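You operate a simulated robot arm through the tools that you are given. There is no shell and no other tool.

You are at the controls of a simulated robot arm. One attempt, no reset.

Task
Refill the feed bin to its line with Large pegs, then latch it.
Fine: tip from the box marked Large on the ledge; free the latch and lift the feed lid first; spill nothing; the box goes back where it was; the lid ends shut. Set down upright: green box. Where these are worked on the way, their far stop is far enough and under half their travel is too little: feed lid.

Only the result counts: the job must be done as asked and must still hold three seconds after the hand-in. Knocking over, shifting, dropping, spilling or breaking anything else fails it. Lids that push on must go on centred and level and be pressed home; caps that screw on are set level and turned clockwise until they are tight.

Robot
A 6-joint arm with a two-finger gripper, fixed in place. Base frame: the origin is on the floor under the middle of its stand, x ahead of it, y to its left, z up. Units: m, degrees, N and s.
With the tool pointing down near the work surface it reaches from about 0.2 to 0.82 m from the base axis. Its first joint turns from -166.0 to 166.0 degrees. Payload 3.43 kg.
Tool frame: the origin (TCP) lies between the finger pads and is the grasp point; the fingertips stand 0.02 m ahead of it; z points along the fingers, y is the line along which they close. The gripper opens to 0.19 m; its body begins 0.248 m behind the TCP.
Orientation is that of the tool frame in the base frame, as [roll, pitch, yaw] about the fixed x, y, z axes, in that order (R = Rz(yaw) Ry(pitch) Rx(roll)). With the fingers straight down and closing along the base's y, the tool's x points along the base's -x, its y along +y and its z along -z.

Tools
- The arm moves only by the tool servo_tool. Its argument "rows" is text: rows parted by semicolons, each of 7 numbers parted by spaces: the shift along the tool's x, y, z in m, then the turn, a rotation vector about the tool's x, y, z in degrees, then the finger opening in m, from 0 to 0.19. In form: x y z rx ry rz hand; .... A call has 1 to 20 rows; each row shifts and turns the commanded pose from where the row before left it, along the tool's axes as they then stand. Rows are played at 5 a second. More than 0.05 m and 8.6 degrees between two rows, or a gripper value outside its range, and nothing of the call is played. A pose out of reach is approached as far as the arm can. The call stops where the force on the tool passes 90 N (or 10 N more than at its start, if that is more) or the arm is blocked; 0.2 s more then pass. The fingers move at their own pace (about 0.153 m/s each) and stop on an object; they squeeze with about 42 N. The grip force told is the motor's: it shows also when the fingers shut on nothing. Time passes only in rows, and 0.2 s behind the last, so rows that do not move let the fingers close. It gives the time, the measured TCP pose, the force on the tool (base axes), the opening and the grip force at its end, in the units of the frame above (readings bear some noise), with the torque about the TCP (base axes, N m) and any sound that the robot's microphone picked up, and new pictures: "show" is both (left out), scene, wrist or none.
- Cameras (640 x 400 px; columns grow to the right, rows downward): "scene" is fixed at [0.0497, 0.6444, 1.5504]; the picture's right is [-0.94, -0.35, 0.00], its down [-0.12, 0.33, -0.94] and it looks along [0.33, -0.88, -0.35] (base axes); focal length 309 px, centre (320, 200). "wrist" rides on the gripper at [0.07, -0.008, -0.288] in the tool frame; the picture's right is [0.12, 0.99, 0.00], its down [-0.96, 0.12, -0.25] and it looks along [-0.25, 0.03, 0.97] (tool axes); focal length 261 px, centre (320, 200).
- slide_trunk(by): moves the trunk up (or, below 0, down) by that many m; the arm rides with it, the base frame stays. It gives what a move gives, with no picture.
- probe_pixels(camera, pixels): for up to 12 pixels [column, row] of the newest picture of that camera ("zoom" is the newest enlarged one), the place [x, y, z] in the base frame of the surface seen there, good to about 0.002 m, but the place of the scene camera against the robot may be out by one fixed shift of up to 0.018 m in any direction. The clock stands still meanwhile.
- zoom(camera, box): a new picture of the part [left, top, right, bottom] of that camera's present view, enlarged. The clock stands still meanwhile.
- job_done(): hands the job in; it is judged then, once.

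Unless the task says otherwise, let go and move clear before handing in.

The tools are called after ">>>" as name(argument=value, ...) on one line, values as JSON. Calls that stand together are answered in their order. servo_tool: Moves the arm, as the interface text tells. Its arguments: {"type":"object","properties":{"rows":{"type":"string"},"show":{"type":"string","enum":["both","scene","wrist","none"]}},"required":["rows"]} The other tools are called the same way: slide_trunk (by) moves the trunk up or down; probe_pixels (camera, pixels) gives the place of the surface under pixels of a picture; zoom (camera, box) takes an enlarged picture of a part of a camera's view; job_done () hands the job in.

At the start:

```text
time_s: 0.0
tcp_pos: [0.5114, -0.618, 1.1511]
tcp_rot: [180.0, -0.1, -180.0]
wrist_force: [0.0, 0.5, -0.5]
ft_torque: [0.01, -0.01, 0.0]
width: 0.19
finger_force: 0.1
trunk travel left (down, up): [-0.3, 0.14]
```

scene: 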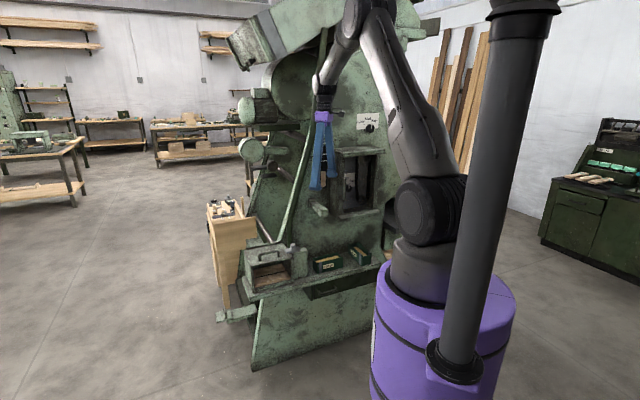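
wrist: 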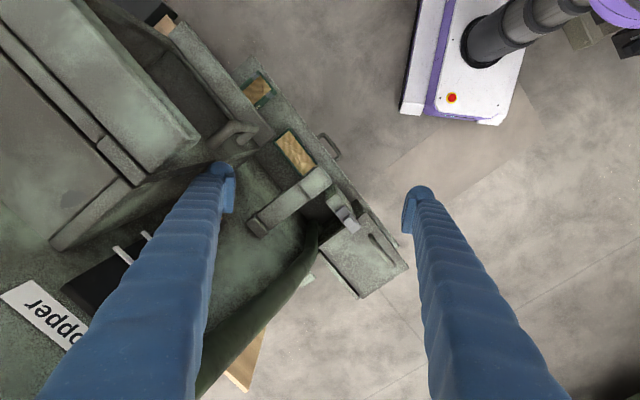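

The scene picture shows a green machine with a bin at about (270,268) and two small boxes at (327,264) and (360,257) on a ledge. I'll zoom in on these to see the details.

>>> zoom(camera="scene", box=[200, 190, 400, 315])

>>> zoom(camera="wrist", box=[200, 60, 440, 310])

```text
3.20 times, centred on (300, 252) of scene
```

zoom: 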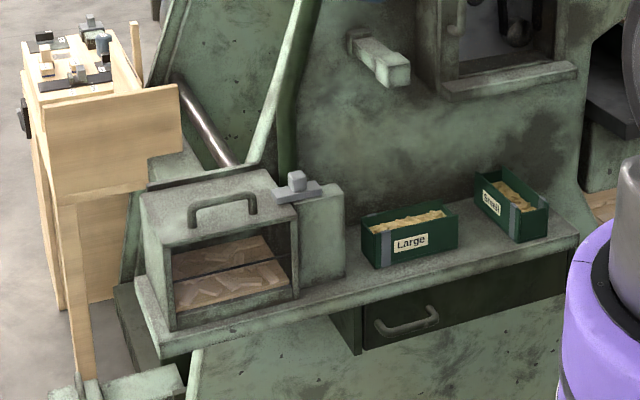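

```text
1.60 times, centred on (320, 185) of wrist
```

zoom: 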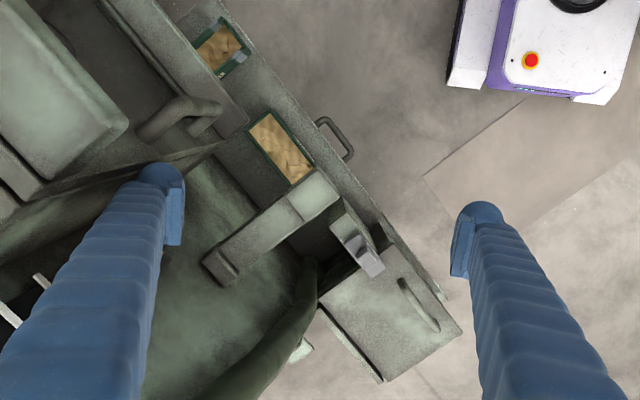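

The wrist zoom shows the bin lid with handle at (420,305), grey latch at (360,245), the Large box at (280,148) and a bar over the ledge at (270,230). I'll probe these.

>>> probe_pixels(camera="zoom", pixels=[[398, 250], [458, 332], [385, 378], [325, 312], [403, 284], [420, 306], [436, 328], [340, 222], [358, 245], [376, 268], [365, 240], [350, 250]])

>>> probe_pixels(camera="zoom", pixels=[[271, 113], [312, 168], [293, 184], [250, 128], [280, 148], [222, 18], [248, 55], [218, 75], [198, 45], [316, 192], [222, 270], [330, 135]])

```text
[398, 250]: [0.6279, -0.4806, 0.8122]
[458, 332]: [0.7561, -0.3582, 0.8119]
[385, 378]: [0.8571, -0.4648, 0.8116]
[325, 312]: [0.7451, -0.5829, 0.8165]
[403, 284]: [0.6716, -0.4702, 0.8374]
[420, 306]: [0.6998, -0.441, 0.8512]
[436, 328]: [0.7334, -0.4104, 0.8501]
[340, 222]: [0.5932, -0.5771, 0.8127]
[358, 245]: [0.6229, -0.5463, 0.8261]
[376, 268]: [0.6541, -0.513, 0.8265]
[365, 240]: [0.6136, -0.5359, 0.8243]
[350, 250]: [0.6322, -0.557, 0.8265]
```

```text
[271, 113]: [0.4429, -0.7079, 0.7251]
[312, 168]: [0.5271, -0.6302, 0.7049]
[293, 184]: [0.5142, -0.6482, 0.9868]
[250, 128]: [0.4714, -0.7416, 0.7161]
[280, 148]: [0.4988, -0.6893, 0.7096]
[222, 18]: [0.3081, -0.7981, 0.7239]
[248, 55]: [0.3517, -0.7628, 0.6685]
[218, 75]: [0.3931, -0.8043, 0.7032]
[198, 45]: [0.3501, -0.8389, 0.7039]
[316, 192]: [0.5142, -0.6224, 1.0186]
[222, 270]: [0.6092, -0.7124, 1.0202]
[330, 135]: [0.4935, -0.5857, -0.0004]
```

The bin's axes run about 44° off the base axes, with lid top at z≈0.812 and handle top at 0.851. I'll zoom closer at the latch, the lid and the boxes.

>>> zoom(camera="scene", box=[235, 235, 320, 300])

>>> zoom(camera="wrist", box=[290, 170, 410, 300])

>>> zoom(camera="scene", box=[300, 235, 390, 290])

```text
6.15 times, centred on (278, 268) of scene
```

zoom: 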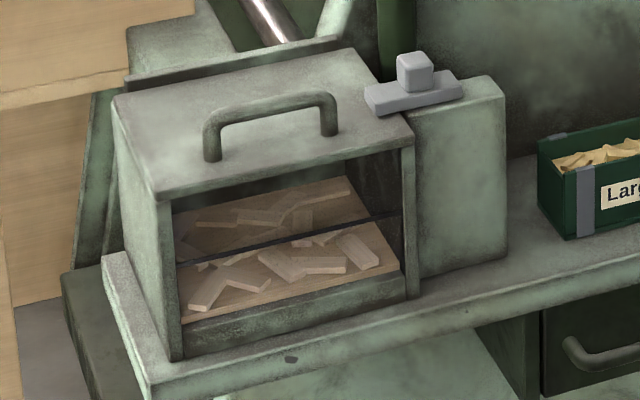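

```text
3.08 times, centred on (350, 235) of wrist
```

zoom: 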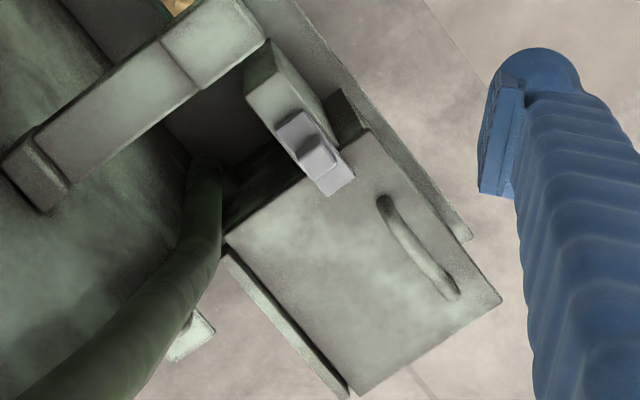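

```text
7.11 times, centred on (345, 262) of scene
```

zoom: 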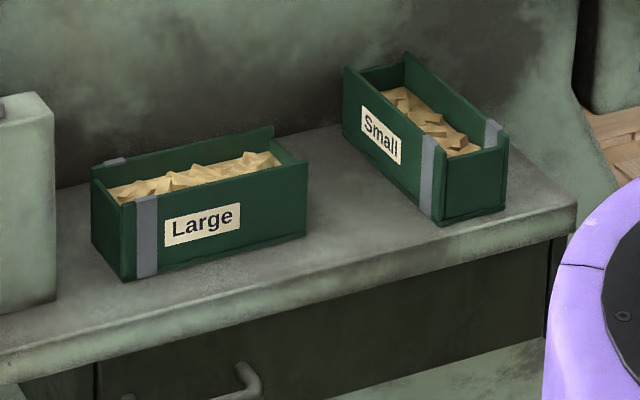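

The latch is a grey slider with a knob on a block beside the bin, its end overlapping the lid. The pegs show behind a front window with a dark line, so I'll probe the bin window, ledge and boxes from the scene zoom.

>>> probe_pixels(camera="zoom", pixels=[[122, 205], [122, 275], [304, 168], [304, 230], [272, 128], [95, 172], [200, 220], [250, 260], [60, 320], [110, 170], [200, 175], [285, 140]])

>>> zoom(camera="scene", box=[245, 255, 295, 290])

```text
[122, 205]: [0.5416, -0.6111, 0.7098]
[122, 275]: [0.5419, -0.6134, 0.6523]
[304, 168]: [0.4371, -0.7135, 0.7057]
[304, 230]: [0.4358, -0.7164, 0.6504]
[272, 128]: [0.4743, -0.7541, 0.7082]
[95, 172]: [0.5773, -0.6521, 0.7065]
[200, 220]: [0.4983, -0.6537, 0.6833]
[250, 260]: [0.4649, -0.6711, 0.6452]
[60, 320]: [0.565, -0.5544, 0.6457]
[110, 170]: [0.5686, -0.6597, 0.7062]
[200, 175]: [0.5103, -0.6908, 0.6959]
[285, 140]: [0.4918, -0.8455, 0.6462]
```

```text
11.43 times, centred on (270, 272) of scene
```

zoom: 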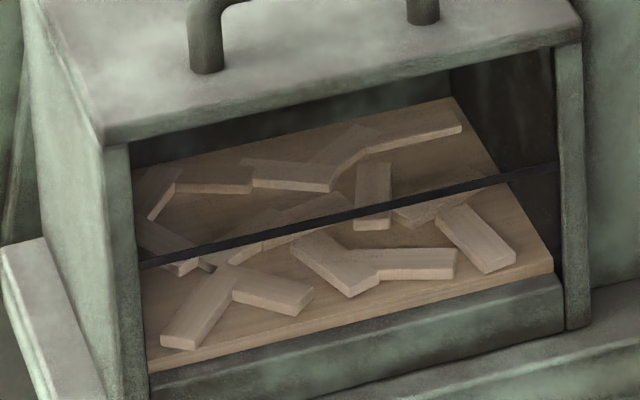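

The window shows the peg surface and the dark fill line. I'll probe heights of both, as well as bin corners.

>>> probe_pixels(camera="zoom", pixels=[[200, 250], [400, 203], [530, 172], [160, 365], [350, 322], [540, 270], [300, 230], [440, 105], [110, 140], [575, 40], [575, 320], [450, 340]])

>>> zoom(camera="scene", box=[235, 235, 320, 300])

```text
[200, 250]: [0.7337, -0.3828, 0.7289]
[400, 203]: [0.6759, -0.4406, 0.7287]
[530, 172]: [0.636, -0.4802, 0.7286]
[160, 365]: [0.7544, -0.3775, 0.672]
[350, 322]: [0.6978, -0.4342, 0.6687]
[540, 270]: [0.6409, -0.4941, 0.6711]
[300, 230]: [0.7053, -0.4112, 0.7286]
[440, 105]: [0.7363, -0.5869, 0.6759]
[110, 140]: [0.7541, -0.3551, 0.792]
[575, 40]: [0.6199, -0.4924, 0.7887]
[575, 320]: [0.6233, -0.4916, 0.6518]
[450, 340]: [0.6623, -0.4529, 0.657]
```

```text
6.15 times, centred on (278, 268) of scene
```

zoom: 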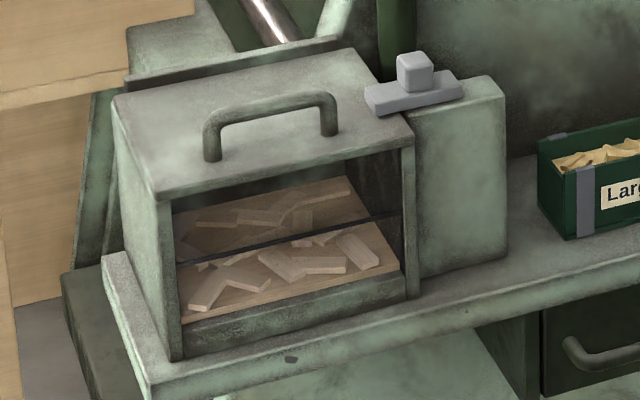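

>>> probe_pixels(camera="zoom", pixels=[[415, 72], [380, 100], [460, 90], [430, 100], [445, 72], [300, 50], [212, 152], [330, 128], [270, 105], [495, 95], [505, 170], [345, 55]])

>>> zoom(camera="scene", box=[210, 0, 400, 200])

```text
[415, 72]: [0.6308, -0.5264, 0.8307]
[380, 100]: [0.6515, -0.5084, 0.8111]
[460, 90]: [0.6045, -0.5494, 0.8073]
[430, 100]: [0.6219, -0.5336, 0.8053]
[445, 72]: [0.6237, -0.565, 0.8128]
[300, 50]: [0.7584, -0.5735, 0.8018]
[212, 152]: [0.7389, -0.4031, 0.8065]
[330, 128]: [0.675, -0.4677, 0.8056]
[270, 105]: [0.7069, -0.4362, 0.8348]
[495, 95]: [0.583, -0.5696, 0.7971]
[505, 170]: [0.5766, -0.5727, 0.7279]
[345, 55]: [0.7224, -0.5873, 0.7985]
```

```text
2.00 times, centred on (305, 100) of scene
```

zoom: 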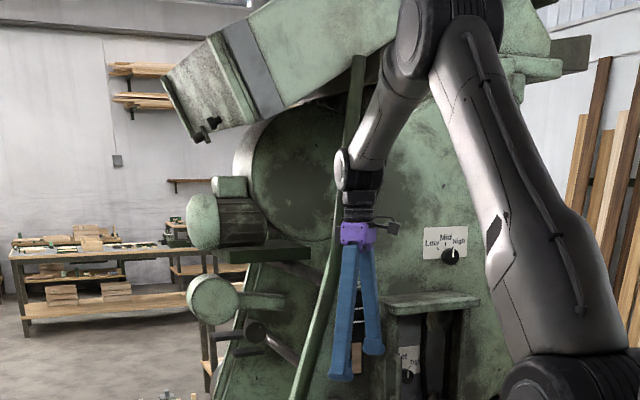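

The scene z values read about 0.012 below the wrist ones, a fixed shift I can calibrate. Next I'll probe the arm's links for reach and get the latch knob in the wrist view.

>>> probe_pixels(camera="scene", pixels=[[430, 208], [440, 270], [365, 15], [325, 95], [400, 100], [323, 117], [450, 300], [480, 200], [347, 30], [330, 70], [500, 320], [520, 10]])

>>> zoom(camera="wrist", box=[320, 185, 384, 225])

```text
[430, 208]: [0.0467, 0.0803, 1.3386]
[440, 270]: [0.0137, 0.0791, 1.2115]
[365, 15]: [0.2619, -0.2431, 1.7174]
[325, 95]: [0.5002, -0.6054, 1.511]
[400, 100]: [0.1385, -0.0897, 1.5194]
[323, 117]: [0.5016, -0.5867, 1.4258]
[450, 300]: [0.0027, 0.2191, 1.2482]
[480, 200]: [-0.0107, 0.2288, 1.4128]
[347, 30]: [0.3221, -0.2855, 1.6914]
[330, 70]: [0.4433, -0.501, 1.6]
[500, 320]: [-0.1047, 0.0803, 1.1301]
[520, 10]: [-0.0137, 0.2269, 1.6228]
```

```text
10.00 times, centred on (352, 205) of wrist
```

zoom: 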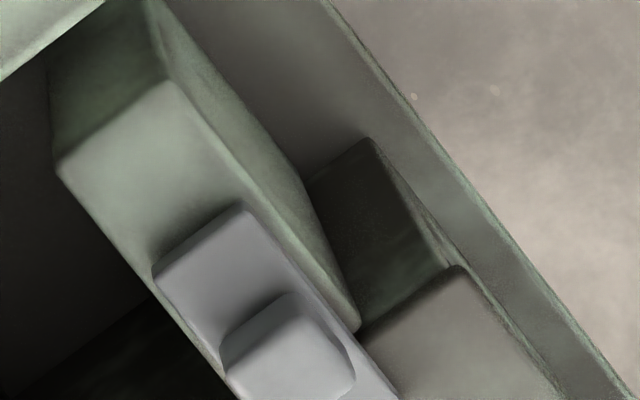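

The knob shows at zoom (290,345), the plate at (205,265), and the lid corner at (455,275). I'll probe those to get the latch heights and lid corner.

>>> probe_pixels(camera="zoom", pixels=[[290, 350], [330, 350], [240, 370], [285, 300], [200, 270], [242, 212], [155, 270], [130, 170], [62, 165], [170, 85], [455, 272], [400, 230]])

>>> zoom(camera="wrist", box=[330, 205, 394, 245])

```text
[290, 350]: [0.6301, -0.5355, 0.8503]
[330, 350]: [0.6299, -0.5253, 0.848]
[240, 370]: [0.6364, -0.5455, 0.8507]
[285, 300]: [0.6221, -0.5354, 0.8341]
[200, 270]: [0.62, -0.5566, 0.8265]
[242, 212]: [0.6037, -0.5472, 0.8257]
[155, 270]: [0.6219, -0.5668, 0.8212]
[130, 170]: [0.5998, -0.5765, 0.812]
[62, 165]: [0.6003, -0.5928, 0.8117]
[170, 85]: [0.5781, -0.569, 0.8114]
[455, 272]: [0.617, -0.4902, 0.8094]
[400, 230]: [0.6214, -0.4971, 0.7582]
```

```text
10.00 times, centred on (362, 225) of wrist
```

zoom: 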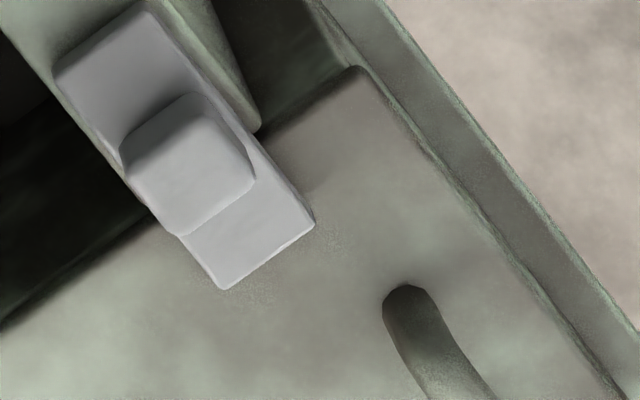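

>>> probe_pixels(camera="zoom", pixels=[[190, 170], [225, 150], [150, 190], [185, 225], [245, 185], [195, 120], [265, 230], [225, 285], [310, 218], [145, 15], [355, 70], [408, 295]])

>>> probe_pixels(camera="wrist", pixels=[[330, 170], [265, 225], [310, 165], [317, 182], [250, 217], [292, 190], [345, 165], [280, 115], [245, 130], [290, 260], [310, 260], [300, 160]])

```text
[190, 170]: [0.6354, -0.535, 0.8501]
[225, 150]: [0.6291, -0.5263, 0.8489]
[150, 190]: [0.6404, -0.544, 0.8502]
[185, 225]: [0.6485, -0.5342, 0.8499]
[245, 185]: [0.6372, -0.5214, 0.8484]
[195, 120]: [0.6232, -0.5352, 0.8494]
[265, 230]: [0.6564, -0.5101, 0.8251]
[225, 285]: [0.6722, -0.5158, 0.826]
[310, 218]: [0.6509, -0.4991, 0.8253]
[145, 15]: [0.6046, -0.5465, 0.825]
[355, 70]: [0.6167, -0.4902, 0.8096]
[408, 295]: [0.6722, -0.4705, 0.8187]
```

```text
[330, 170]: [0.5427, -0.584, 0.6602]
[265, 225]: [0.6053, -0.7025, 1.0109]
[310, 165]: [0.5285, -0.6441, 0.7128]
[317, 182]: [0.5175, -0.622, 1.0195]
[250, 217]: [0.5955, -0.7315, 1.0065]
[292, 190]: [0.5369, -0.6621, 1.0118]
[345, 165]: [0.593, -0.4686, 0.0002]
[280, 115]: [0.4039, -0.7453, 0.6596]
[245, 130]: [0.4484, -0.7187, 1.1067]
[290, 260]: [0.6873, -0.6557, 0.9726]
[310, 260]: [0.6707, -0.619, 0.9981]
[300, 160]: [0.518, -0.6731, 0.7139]
```

Shoulder sits at z≈1.34, the ledge is at z≈0.660, and a bar at z≈0.98–1.02 hangs over the Large box. First I'll back the tool away from the machine and turn it 45°, so the fingers close along the ledge.

>>> servo_tool(rows="0.03 0.033 0 0 0 0 0.19; 0.03 0.033 0 0 0 0 0.19; 0.03 0.033 0 0 0 0 0.19; 0.03 0.033 0 0 0 0 0.19; 0.03 0.033 0 0 0 0 0.19; 0.01 0.01 0 0 0 7.5 0.19; 0 0 0 0 0 7.5 0.19; 0 0 0 0 0 7.5 0.19; 0 0 0 0 0 7.5 0.19; 0 0 0 0 0 7.5 0.19; 0 0 0 0 0 7.5 0.19", show="both")

```text
time_s: 2.4
tcp_pos: [0.3501, -0.4433, 1.1521]
tcp_rot: [-180.0, 0.0, 134.8]
wrist_force: [0.4, -0.2, 0.1]
ft_torque: [-0.01, -0.03, 0.01]
width: 0.19
finger_force: 0.0
trunk travel left (down, up): [-0.3, 0.14]
```

scene: 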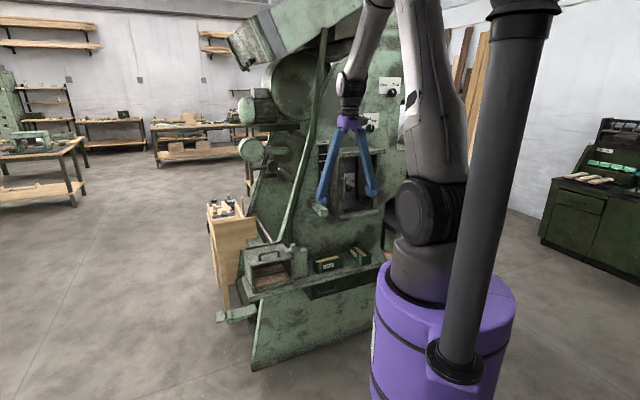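
wrist: 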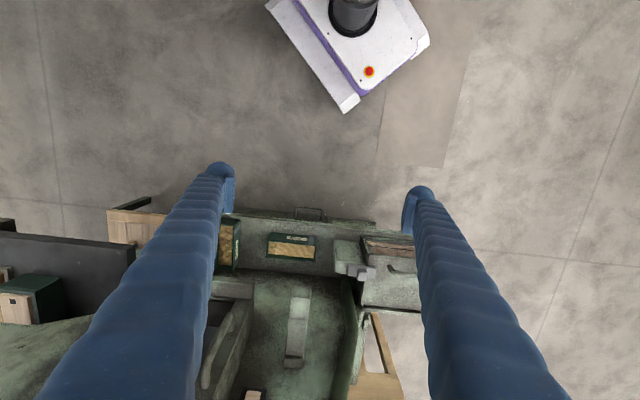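

The tool now closes along the ledge direction with the camera on the outer side. Next I'll tilt the fingers 30° inward about the TCP and lower the trunk by 0.2.

>>> servo_tool(rows="0 0 0 0 -7.5 0 0.19; 0 0 0 0 -7.5 0 0.19; 0 0 0 0 -7.5 0 0.19; 0 0 0 0 -7.5 0 0.19", show="none")

>>> slide_trunk(by=-0.2)

>>> servo_tool(rows="0 0 0 0 0 0 0.19", show="both")

```text
time_s: 3.4
tcp_pos: [0.3587, -0.4366, 1.1529]
tcp_rot: [178.9, 25.2, 135.5]
wrist_force: [-0.2, 0.9, 0.5]
ft_torque: [-0.05, 0.16, -0.1]
width: 0.1898
finger_force: 0.0
out of reach, approached as far as the arm can: row 4
trunk travel left (down, up): [-0.3, 0.14]
```

```text
time_s: 5.6
tcp_pos: [0.3602, -0.4374, 0.9532]
tcp_rot: [178.4, 25.3, 135.1]
wrist_force: [0.4, 0.2, -0.6]
ft_torque: [0.02, -0.03, -0.02]
width: 0.1899
finger_force: 0.0
trunk travel left (down, up): [-0.1, 0.34]
```

```text
time_s: 6.0
tcp_pos: [0.3601, -0.4375, 0.9527]
tcp_rot: [178.4, 25.4, 135.0]
wrist_force: [0.3, -0.5, -0.6]
ft_torque: [0.0, 0.0, -0.02]
width: 0.1899
finger_force: 0.0
trunk travel left (down, up): [-0.1, 0.34]
```

scene: 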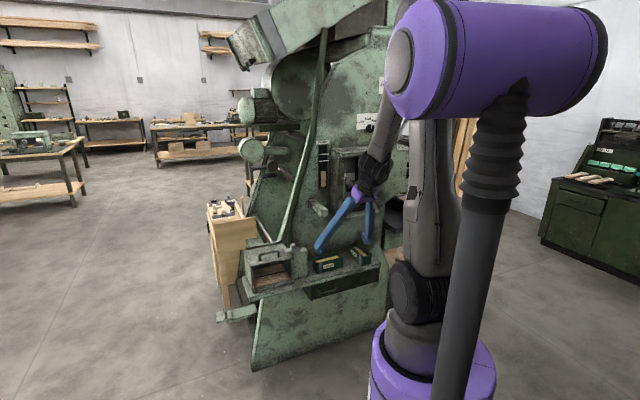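
wrist: 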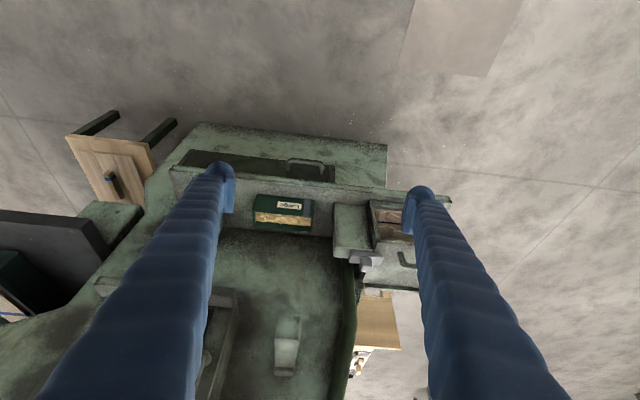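

Both finger tips and the front of the bin are visible from this angle. I'll zoom on the bin and on the Large box to refine geometry.

>>> zoom(camera="wrist", box=[310, 180, 470, 280])

>>> zoom(camera="wrist", box=[190, 150, 350, 250])

```text
4.00 times, centred on (390, 230) of wrist
```

zoom: 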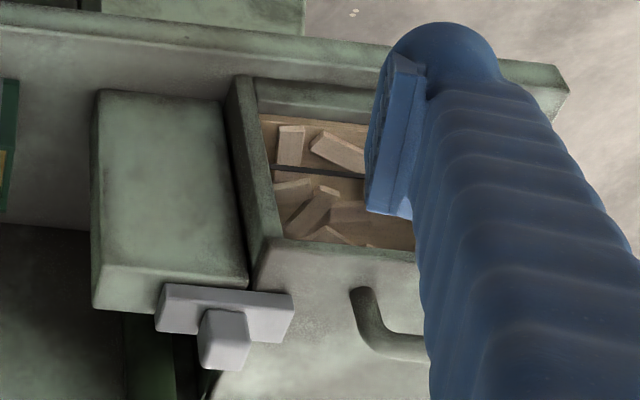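

```text
4.00 times, centred on (270, 200) of wrist
```

zoom: 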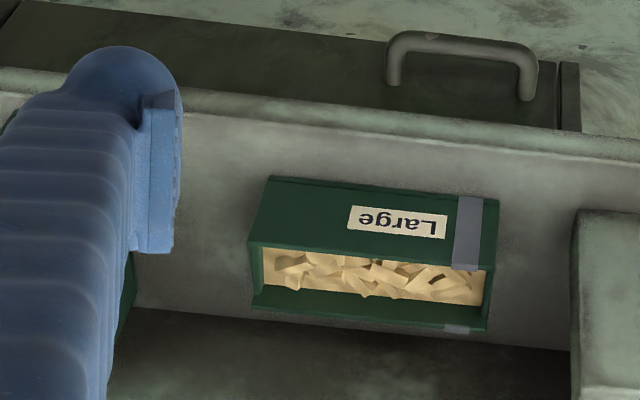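

The view shows block, latch plate, window with line at zoom, and box with label facing front. I'll probe the block front face and lid edges with this view and the box too.

>>> probe_pixels(camera="zoom", pixels=[[268, 180], [252, 245], [496, 200], [488, 268], [486, 325], [252, 305], [370, 280], [150, 130], [150, 240], [260, 300], [375, 190], [585, 260]])

>>> probe_pixels(camera="wrist", pixels=[[345, 208], [345, 225], [345, 245], [350, 252], [385, 250], [403, 262], [377, 242], [356, 256], [366, 263], [378, 254], [360, 300], [410, 268]])

```text
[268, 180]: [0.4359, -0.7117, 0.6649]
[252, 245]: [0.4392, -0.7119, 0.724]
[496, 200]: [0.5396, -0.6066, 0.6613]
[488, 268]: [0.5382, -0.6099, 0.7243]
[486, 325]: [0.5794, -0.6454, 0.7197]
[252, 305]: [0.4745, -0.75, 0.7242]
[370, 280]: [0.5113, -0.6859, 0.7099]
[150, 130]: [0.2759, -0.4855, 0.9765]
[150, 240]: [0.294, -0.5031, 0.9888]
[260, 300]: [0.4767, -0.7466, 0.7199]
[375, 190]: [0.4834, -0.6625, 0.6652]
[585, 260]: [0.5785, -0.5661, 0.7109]
```

```text
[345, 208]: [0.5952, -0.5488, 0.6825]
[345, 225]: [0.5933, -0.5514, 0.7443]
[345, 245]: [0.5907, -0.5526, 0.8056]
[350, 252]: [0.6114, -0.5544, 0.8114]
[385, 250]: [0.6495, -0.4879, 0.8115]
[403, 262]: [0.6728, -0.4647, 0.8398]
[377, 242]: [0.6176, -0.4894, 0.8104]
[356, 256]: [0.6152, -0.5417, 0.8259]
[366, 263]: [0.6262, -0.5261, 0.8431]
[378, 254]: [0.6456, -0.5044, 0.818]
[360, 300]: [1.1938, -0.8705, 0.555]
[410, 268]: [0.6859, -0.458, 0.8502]
```

Wrist probes put the Large box at centre u≈-0.122, v≈-0.839 (45° frame) and the knob at u≈0.070, v≈-0.828, z 0.826–0.850. I'll move to a hover in front of and above the latch knob with the fingers narrowed.

>>> servo_tool(rows="-0.0336 0.025 0.0157 0 0 0 0.06; -0.0336 0.025 0.0157 0 0 0 0.06; -0.0336 0.025 0.0157 0 0 0 0.06; -0.0336 0.025 0.0157 0 0 0 0.06; -0.0336 0.025 0.0157 0 0 0 0.06; 0 0 0 0 0 0 0.06", show="both")

```text
time_s: 7.4
tcp_pos: [0.5817, -0.4776, 0.9564]
tcp_rot: [178.5, 25.3, 135.1]
wrist_force: [0.4, 0.2, 0.3]
ft_torque: [0.02, 0.05, 0.0]
width: 0.0601
finger_force: 0.1
trunk travel left (down, up): [-0.1, 0.34]
```

scene: 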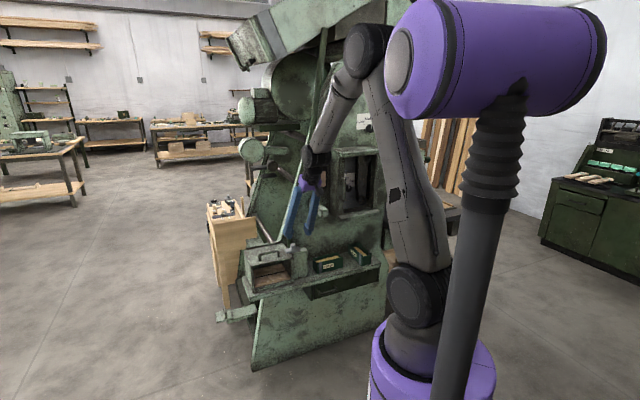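
wrist: 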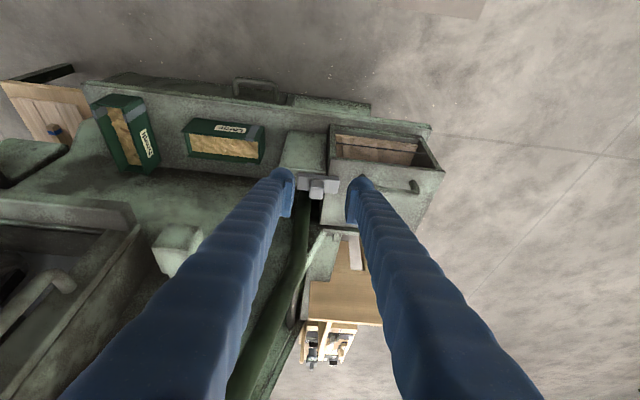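

The tool hovers near the latch with knob visible between the fingertips at about (318,187). I'll zoom and probe the knob again from this closer view before descending.

>>> zoom(camera="wrist", box=[270, 120, 450, 230])

```text
3.56 times, centred on (360, 175) of wrist
```

zoom: 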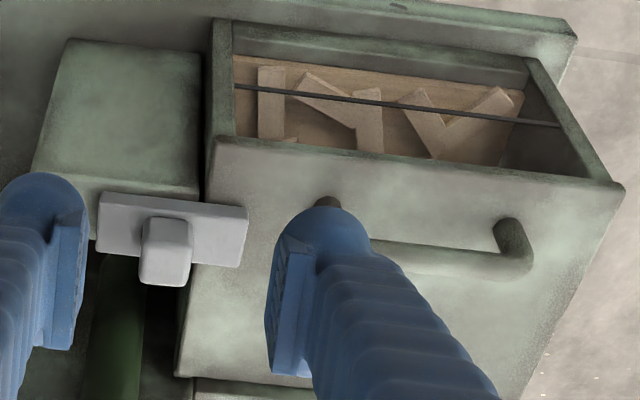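

>>> probe_pixels(camera="zoom", pixels=[[165, 228], [165, 265], [148, 230], [188, 235], [142, 280], [188, 285], [215, 225], [240, 262], [100, 205], [213, 140], [620, 190], [510, 225]])

```text
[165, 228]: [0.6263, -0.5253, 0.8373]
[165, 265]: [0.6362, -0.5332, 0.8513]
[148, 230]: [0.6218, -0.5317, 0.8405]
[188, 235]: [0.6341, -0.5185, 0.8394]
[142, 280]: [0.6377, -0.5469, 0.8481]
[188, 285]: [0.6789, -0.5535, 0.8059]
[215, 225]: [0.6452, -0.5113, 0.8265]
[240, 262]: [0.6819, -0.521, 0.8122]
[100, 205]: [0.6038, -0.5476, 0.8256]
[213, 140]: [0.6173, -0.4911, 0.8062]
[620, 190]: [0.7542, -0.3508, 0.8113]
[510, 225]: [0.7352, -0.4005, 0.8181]
```

The knob is confirmed at u 0.063–0.083, v ≈ -0.826, top z 0.851. I'll descend along the tool axis to straddle it, keeping tips above the plate.

>>> servo_tool(rows="-0.0065 -0.0003 0.031 0.4 0 0 0.06; -0.0065 -0.0003 0.031 0.4 0 0 0.06; -0.0065 -0.0003 0.031 0.4 0 0 0.06; -0.0065 0 0.031 0.3 0 0 0.06; 0 0 0 0 0 0 0.06", show="both")

```text
time_s: 8.6
tcp_pos: [0.6355, -0.5308, 0.8554]
tcp_rot: [-179.9, 25.3, 135.1]
wrist_force: [-0.1, -0.2, 0.7]
ft_torque: [0.03, 0.02, 0.02]
width: 0.0599
finger_force: 0.0
trunk travel left (down, up): [-0.1, 0.34]
```

scene: 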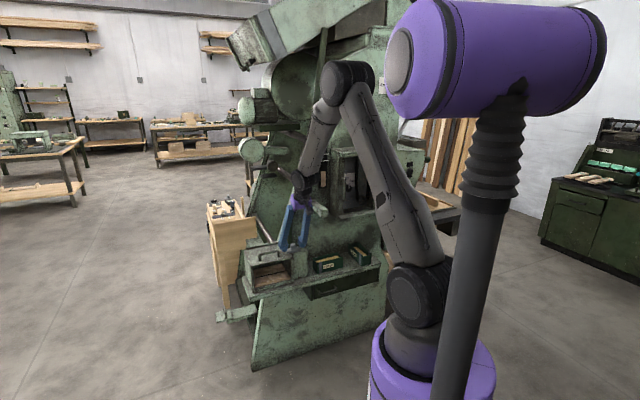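
wrist: 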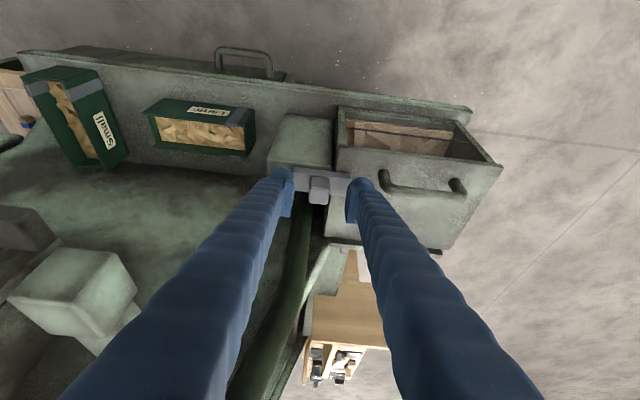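

The knob sits between the fingertips at (318,188). I'll close on it.

>>> servo_tool(rows="0 -0.0005 0 0 0 0 0.0; 0 0 0 0 0 0 0.0; 0 0 0 0 0 0 0.0", show="wrist")

```text
time_s: 9.4
tcp_pos: [0.6355, -0.5302, 0.8552]
tcp_rot: [179.9, 25.3, 134.9]
wrist_force: [-5.4, -9.1, -3.9]
ft_torque: [-0.1, 0.04, 0.02]
width: 0.0229
finger_force: 45.0
trunk travel left (down, up): [-0.1, 0.34]
```

wrist: 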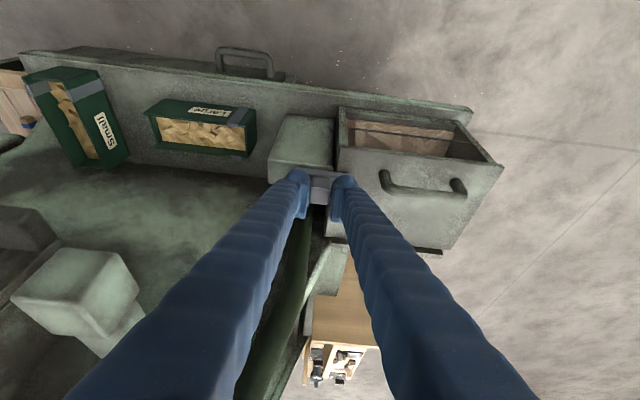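

The fingers hold the knob at 0.0229 m wide. I'll slide it away from the lid (tool −y) in small steps.

>>> servo_tool(rows="0 -0.005 0 0 0 0 0.0; 0 -0.005 0 0 0 0 0.0; 0 -0.005 0 0 0 0 0.0; 0 -0.005 0 0 0 0 0.0", show="wrist")

```text
time_s: 10.4
tcp_pos: [0.6228, -0.5443, 0.8553]
tcp_rot: [180.0, 25.3, 135.1]
wrist_force: [-0.9, -0.4, -6.8]
ft_torque: [0.07, -0.03, 0.02]
width: 0.0229
finger_force: 45.2
trunk travel left (down, up): [-0.1, 0.34]
```

wrist: 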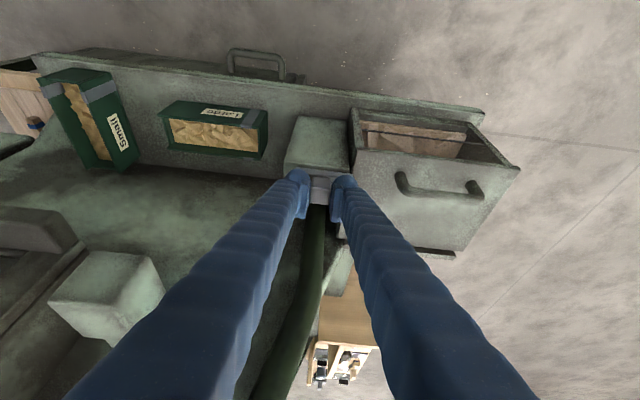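

The latch slides freely, 0.019 m so far. I'll continue until it stops.

>>> servo_tool(rows="0 -0.004 0 0 0 0 0.0; 0 -0.004 0 0 0 0 0.0; 0 -0.004 0 0 0 0 0.0; 0 -0.004 0 0 0 0 0.0", show="wrist")

```text
time_s: 11.4
tcp_pos: [0.6138, -0.553, 0.8558]
tcp_rot: [-179.9, 25.3, 135.4]
wrist_force: [32.6, 43.3, -6.2]
ft_torque: [0.47, -0.42, -0.21]
width: 0.0233
finger_force: 45.0
trunk travel left (down, up): [-0.1, 0.34]
```

wrist: 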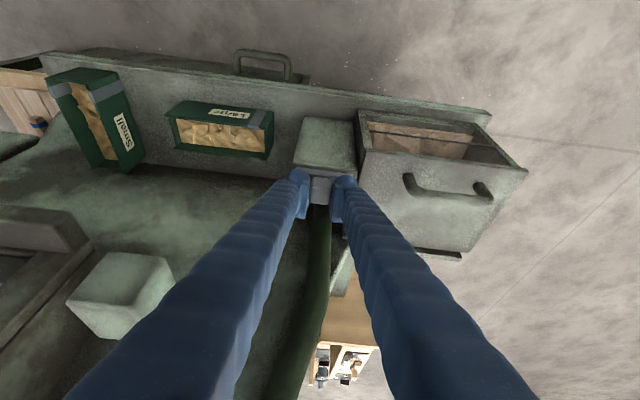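

Force of about 54 N shows the slider has hit its end after roughly 0.03 m of travel. I'll ease off, open and lift away to check it.

>>> servo_tool(rows="0 0.003 0 0 0 0 0.0; 0 0 0 0 0 0 0.06; 0 0 0 0 0 0 0.06; 0 0 -0.02 0 0 0 0.06; 0 0 -0.03 0 0 0 0.06; 0 0 -0.03 0 0 0 0.06", show="wrist")

>>> zoom(camera="wrist", box=[270, 100, 510, 250])

```text
time_s: 12.8
tcp_pos: [0.5856, -0.5305, 0.9284]
tcp_rot: [179.8, 25.4, 135.0]
wrist_force: [-0.2, 0.3, 0.4]
ft_torque: [0.02, 0.01, -0.01]
width: 0.06
finger_force: 0.1
trunk travel left (down, up): [-0.1, 0.34]
```

wrist: 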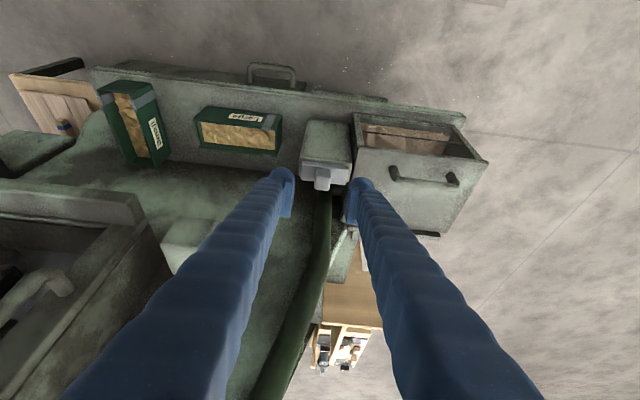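

```text
2.67 times, centred on (390, 175) of wrist
```

zoom: 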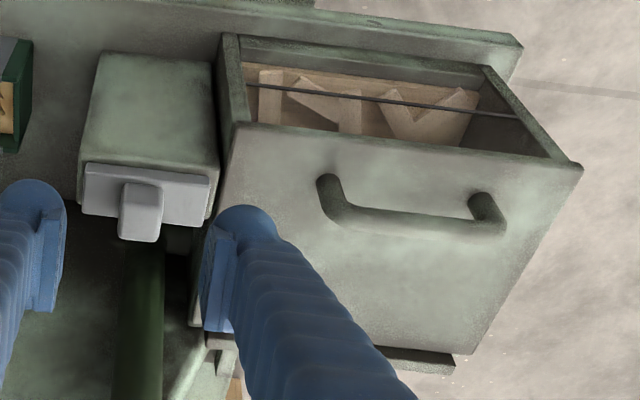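

The latch now sits clear of the lid edge. I'll probe the handle and lid outline, including the back edge.

>>> probe_pixels(camera="zoom", pixels=[[322, 182], [345, 212], [415, 222], [415, 215], [415, 230], [500, 225], [480, 200], [468, 350], [430, 362], [580, 165], [325, 210], [207, 180]])

```text
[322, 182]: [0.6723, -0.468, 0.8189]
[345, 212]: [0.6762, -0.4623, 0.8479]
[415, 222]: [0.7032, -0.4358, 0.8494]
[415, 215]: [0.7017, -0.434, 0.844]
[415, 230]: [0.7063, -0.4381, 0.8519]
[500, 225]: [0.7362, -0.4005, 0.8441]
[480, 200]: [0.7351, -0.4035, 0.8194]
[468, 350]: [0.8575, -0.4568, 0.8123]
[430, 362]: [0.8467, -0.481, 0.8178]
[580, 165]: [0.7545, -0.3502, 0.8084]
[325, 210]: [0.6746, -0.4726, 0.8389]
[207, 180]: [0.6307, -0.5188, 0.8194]
```

Handle legs are at u≈0.141 and 0.239 (v≈-0.8085, top z 0.852). I'll move to a hover in line with the handle, opening the fingers to 0.13 so they straddle its two legs.

>>> servo_tool(rows="0.0048 0.0378 0.0013 0 0 0 0.10; 0.0048 0.0378 0.0013 0 0 0 0.13; 0.0048 0.0378 0.0013 0 0 0 0.13; 0.0048 0.0378 0.0013 0 0 0 0.13; 0 0 0 0 0 0 0.13", show="wrist")

```text
time_s: 14.0
tcp_pos: [0.6831, -0.4125, 0.9153]
tcp_rot: [180.0, 25.3, 135.0]
wrist_force: [0.4, -0.9, -0.9]
ft_torque: [-0.09, 0.05, -0.03]
width: 0.1298
finger_force: 0.0
trunk travel left (down, up): [-0.1, 0.34]
```

wrist: 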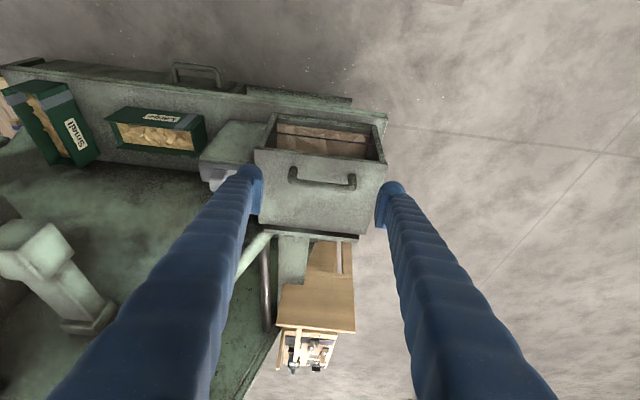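

The handle at (322,180) lies between the fingertips. I'll go down 0.079 m along the fingers, watching the force.

>>> servo_tool(rows="0 -0.0005 0.025 0 0 0 0.13; 0 -0.0005 0.025 0 0 0 0.13; 0 0 0.02 0 0 0 0.13; 0 0 0.009 0 0 0 0.13; 0 0 0 0 0 0 0.13", show="wrist")

>>> zoom(camera="wrist", box=[220, 90, 430, 250])

```text
time_s: 15.2
tcp_pos: [0.7076, -0.436, 0.8421]
tcp_rot: [179.9, 25.3, 135.0]
wrist_force: [0.5, 0.3, -0.8]
ft_torque: [-0.02, 0.01, 0.05]
width: 0.1298
finger_force: 0.0
trunk travel left (down, up): [-0.1, 0.34]
```

wrist: 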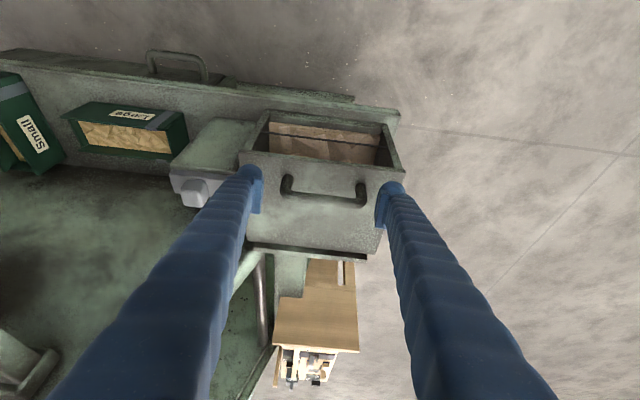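

```text
2.50 times, centred on (325, 170) of wrist
```

zoom: 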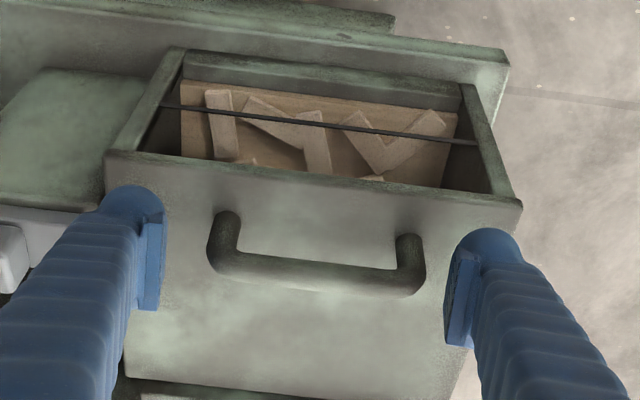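

The handle at zoom (315,260) is centred between the pads. I'll close on its legs.

>>> servo_tool(rows="0 0 0 0 0 0 0.07; 0 0 0 0 0 0 0.07; 0 0 0 0 0 0 0.07", show="wrist")

```text
time_s: 16.0
tcp_pos: [0.7097, -0.4333, 0.8424]
tcp_rot: [179.9, 25.4, 135.3]
wrist_force: [21.6, 34.4, -0.1]
ft_torque: [1.04, -0.84, 0.9]
width: 0.1009
finger_force: 44.6
trunk travel left (down, up): [-0.1, 0.34]
```

wrist: 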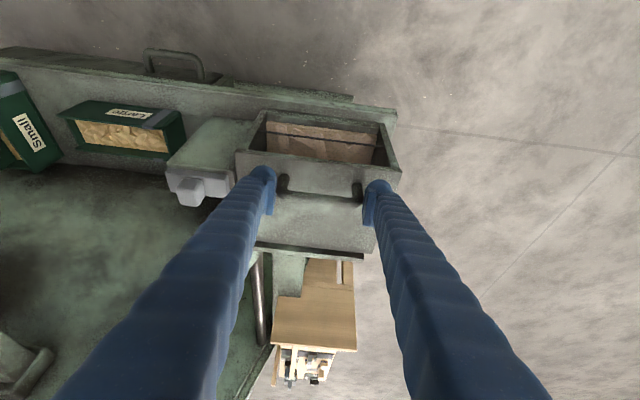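

The fingers grip the handle at 0.101 m but a 40 N side pull shows I'm off centre by a few mm. I'll shift along +y of the tool to relax it.

>>> servo_tool(rows="0 0.002 0 0 0 0 0.07; 0 0.0015 0 0 0 0 0.07; 0 0 0 0 0 0 0.07", show="none")

```text
time_s: 16.8
tcp_pos: [0.7097, -0.4345, 0.8437]
tcp_rot: [-179.9, 25.3, 135.1]
wrist_force: [12.9, 17.3, 0.2]
ft_torque: [-0.26, 0.06, 0.82]
width: 0.1007
finger_force: 45.3
trunk travel left (down, up): [-0.1, 0.34]
```

>>> servo_tool(rows="0 0.002 0 0 0 0 0.07; 0 0.0005 0 0 0 0 0.07; 0 0 0 0 0 0 0.07", show="none")

```text
time_s: 17.6
tcp_pos: [0.7098, -0.4341, 0.8435]
tcp_rot: [-180.0, 25.3, 135.0]
wrist_force: [-0.9, -2.8, 2.8]
ft_torque: [-1.25, 0.53, 0.62]
width: 0.1011
finger_force: 45.0
trunk travel left (down, up): [-0.1, 0.34]
```

The side force is gone. I'll start lifting the lid about its back hinge: the first 10°, in two rows.

>>> servo_tool(rows="-0.008 0 -0.008 0 0 0 0.07; -0.008 0 -0.008 0 0 0 0.07; 0 0 0 0 0 0 0.07", show="both")

```text
time_s: 18.4
tcp_pos: [0.7155, -0.4385, 0.8639]
tcp_rot: [180.0, 25.2, 134.9]
wrist_force: [-16.8, -3.5, -7.6]
ft_torque: [1.0, 0.7, -0.4]
width: 0.1006
finger_force: 45.0
trunk travel left (down, up): [-0.1, 0.34]
```

scene: 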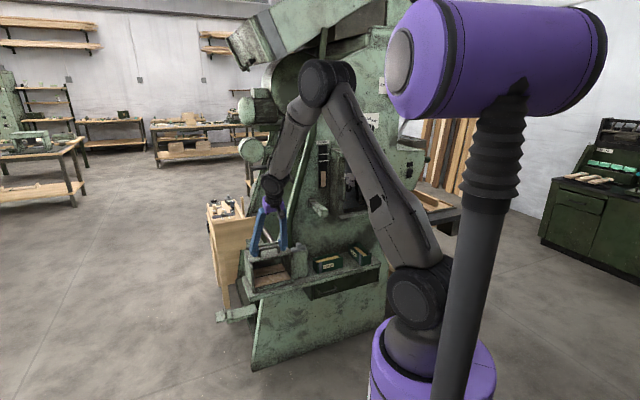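
wrist: 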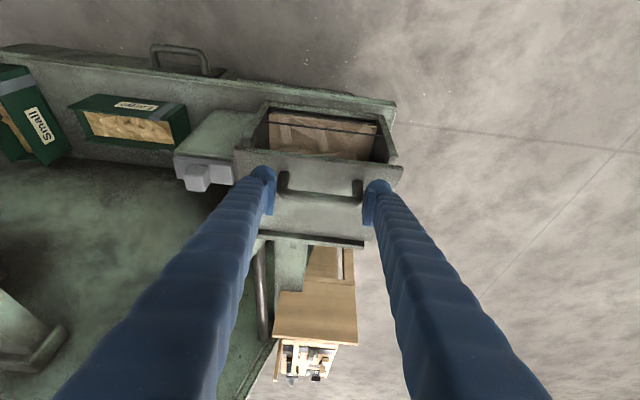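

The lid follows well with small forces. I'll continue the arc to about 40°.

>>> servo_tool(rows="-0.0094 -0.0005 -0.0065 0 0 0 0.07; -0.0094 -0.0005 -0.0065 0 0 0 0.07; -0.0103 0 -0.0048 0 0 0 0.07; -0.0103 0 -0.0048 0 0 0 0.07; -0.011 0 -0.003 0 0 0 0.07; -0.011 0 -0.003 0 0 0 0.07; 0 0 0 0 0 0 0.07", show="both")

```text
time_s: 20.0
tcp_pos: [0.7449, -0.4686, 0.9208]
tcp_rot: [179.8, 25.6, 135.0]
wrist_force: [-28.0, 6.1, 22.6]
ft_torque: [0.45, 0.98, -0.89]
width: 0.0989
finger_force: 44.7
trunk travel left (down, up): [-0.1, 0.34]
```

scene: 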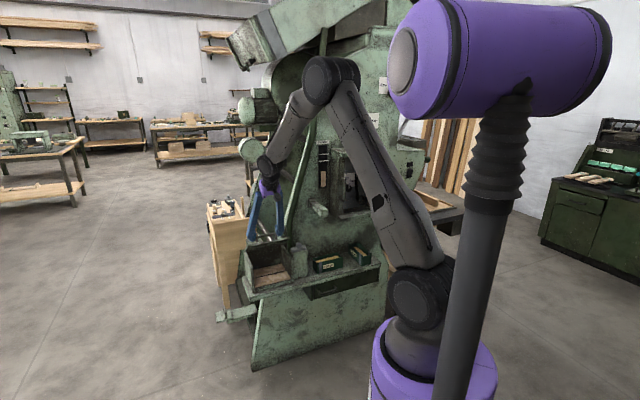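
wrist: 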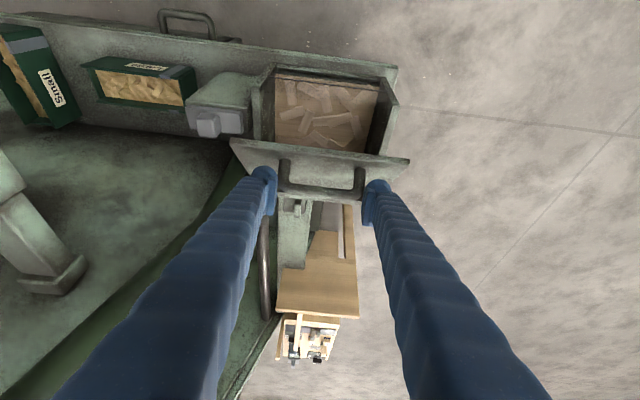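

The lid is up roughly 40°, but the force hints my hinge estimate is slightly off. I'll probe the lid plane to correct the arc.

>>> zoom(camera="wrist", box=[220, 110, 420, 235])

```text
3.20 times, centred on (320, 172) of wrist
```

zoom: 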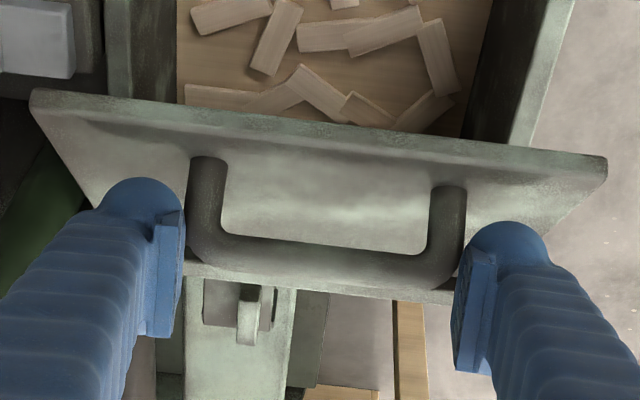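

>>> probe_pixels(camera="zoom", pixels=[[320, 160], [320, 200], [320, 235], [320, 270], [320, 285], [50, 105], [590, 170], [320, 130], [320, 20], [440, 290], [230, 290], [330, 255]])

```text
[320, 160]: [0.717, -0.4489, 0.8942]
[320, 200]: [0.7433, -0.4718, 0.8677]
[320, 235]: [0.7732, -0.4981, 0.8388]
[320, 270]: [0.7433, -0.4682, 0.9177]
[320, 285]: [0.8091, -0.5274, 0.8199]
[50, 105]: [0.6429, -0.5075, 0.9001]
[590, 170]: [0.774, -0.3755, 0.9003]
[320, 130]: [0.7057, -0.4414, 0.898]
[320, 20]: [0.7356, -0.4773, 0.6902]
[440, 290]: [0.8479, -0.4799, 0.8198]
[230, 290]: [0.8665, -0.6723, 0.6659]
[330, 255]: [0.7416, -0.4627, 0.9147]
```

The lid is at 36.6° and the hinge works out to v≈-0.935, z≈0.812; the pads have crept ~9 mm up the legs. I'll relieve the inward push and continue on the corrected arc to 55°.

>>> servo_tool(rows="0.0013 -0.0005 -0.0024 0 0 0 0.07; -0.0097 0 -0.001 0 0 0 0.07; -0.0097 0 -0.0009 0 0 0 0.07; -0.0116 0 0.0006 0 0 0 0.07; -0.0116 0 0.0007 0 0 0 0.07; 0 0 0 0 0 0 0.07", show="wrist")

>>> zoom(camera="wrist", box=[220, 110, 420, 235])

```text
time_s: 21.4
tcp_pos: [0.7705, -0.4955, 0.9422]
tcp_rot: [179.8, 25.7, 135.0]
wrist_force: [-21.2, -4.4, 34.4]
ft_torque: [-0.33, 0.67, -0.3]
width: 0.096
finger_force: 45.0
trunk travel left (down, up): [-0.1, 0.34]
```

wrist: 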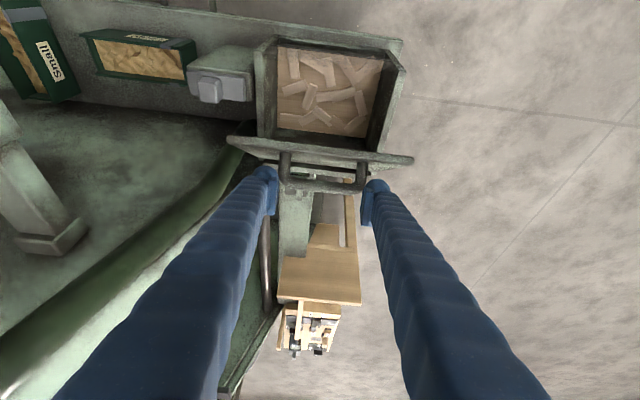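

```text
3.20 times, centred on (320, 172) of wrist
```

zoom: 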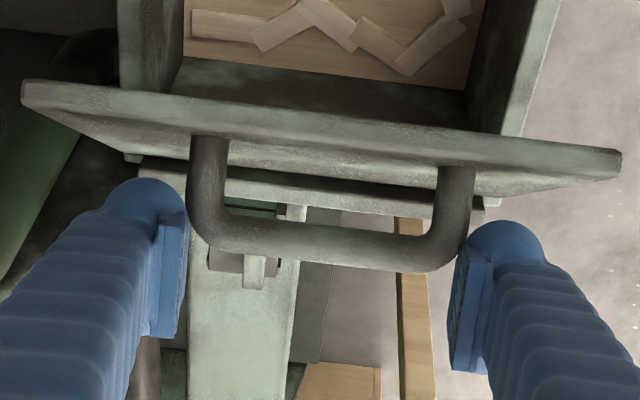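

Width shrank to 0.096, so the pads are riding onto the bend. I'll probe the lid and bar to see where I am.

>>> probe_pixels(camera="zoom", pixels=[[320, 135], [320, 155], [320, 170], [320, 240], [210, 150], [205, 190], [455, 180], [220, 235], [450, 245], [40, 90], [610, 165], [320, 120]])

```text
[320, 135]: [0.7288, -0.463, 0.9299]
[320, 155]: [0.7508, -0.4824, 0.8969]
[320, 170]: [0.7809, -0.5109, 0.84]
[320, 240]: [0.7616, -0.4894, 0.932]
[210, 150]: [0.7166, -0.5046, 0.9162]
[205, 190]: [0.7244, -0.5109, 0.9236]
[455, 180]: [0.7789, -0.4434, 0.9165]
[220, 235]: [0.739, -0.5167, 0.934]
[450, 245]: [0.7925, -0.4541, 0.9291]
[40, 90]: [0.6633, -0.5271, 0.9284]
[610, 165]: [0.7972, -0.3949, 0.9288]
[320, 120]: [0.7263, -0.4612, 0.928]
```

Probing shows the lid at about 52° with the pads near the outer edge of the bar's bend, so this grip won't last to vertical. I'll lower the lid back to about 20° in a controlled way and regrip lower on the legs.

>>> servo_tool(rows="0.0099 0 0.0005 0 0 0 0.07; 0.0099 0 0.0005 0 0 0 0.07; 0.0099 0 0.0005 0 0 0 0.07; 0.0099 0 0.0005 0 0 0 0.07; 0.0095 0 0.003 0 0 0 0.07; 0.0095 0 0.003 0 0 0 0.07; 0.0095 0 0.003 0 0 0 0.07; 0.0095 0 0.003 0 0 0 0.07; 0 0 0 0 0 0 0.07", show="wrist")

>>> zoom(camera="wrist", box=[220, 110, 420, 235])

```text
time_s: 23.4
tcp_pos: [0.7265, -0.4497, 0.8915]
tcp_rot: [180.0, 25.4, 135.1]
wrist_force: [-0.1, 0.0, 0.4]
ft_torque: [0.01, 0.0, 0.02]
width: 0.0699
finger_force: 0.0
trunk travel left (down, up): [-0.1, 0.34]
```

wrist: 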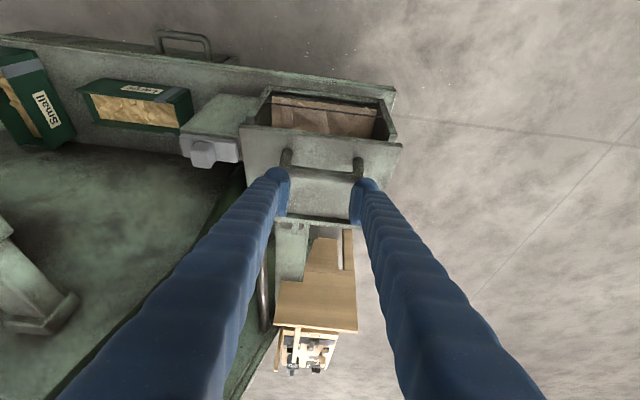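

```text
3.20 times, centred on (320, 172) of wrist
```

zoom: 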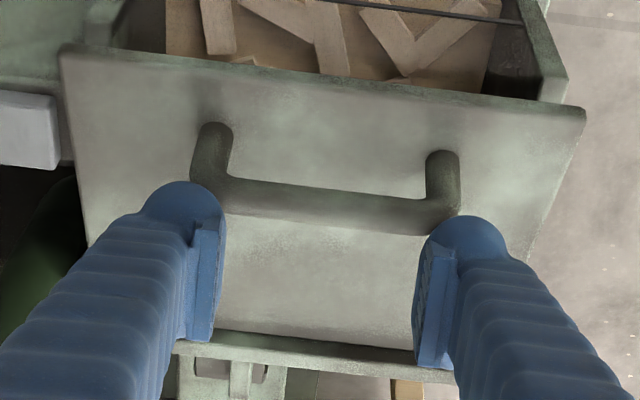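

The grip slipped off (width 0.07, no force). I'll probe the lid to see whether it stayed up or closed.

>>> probe_pixels(camera="zoom", pixels=[[320, 110], [320, 160], [320, 250], [320, 320], [320, 200], [75, 65], [575, 120], [435, 210], [205, 160], [320, 345]])

```text
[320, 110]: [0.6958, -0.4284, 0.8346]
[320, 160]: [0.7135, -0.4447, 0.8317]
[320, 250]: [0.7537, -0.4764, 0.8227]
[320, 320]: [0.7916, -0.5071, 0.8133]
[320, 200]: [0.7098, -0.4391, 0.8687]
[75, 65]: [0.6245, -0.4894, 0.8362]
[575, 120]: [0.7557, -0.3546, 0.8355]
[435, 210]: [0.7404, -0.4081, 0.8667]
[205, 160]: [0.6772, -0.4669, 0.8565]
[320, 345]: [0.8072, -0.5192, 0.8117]
```

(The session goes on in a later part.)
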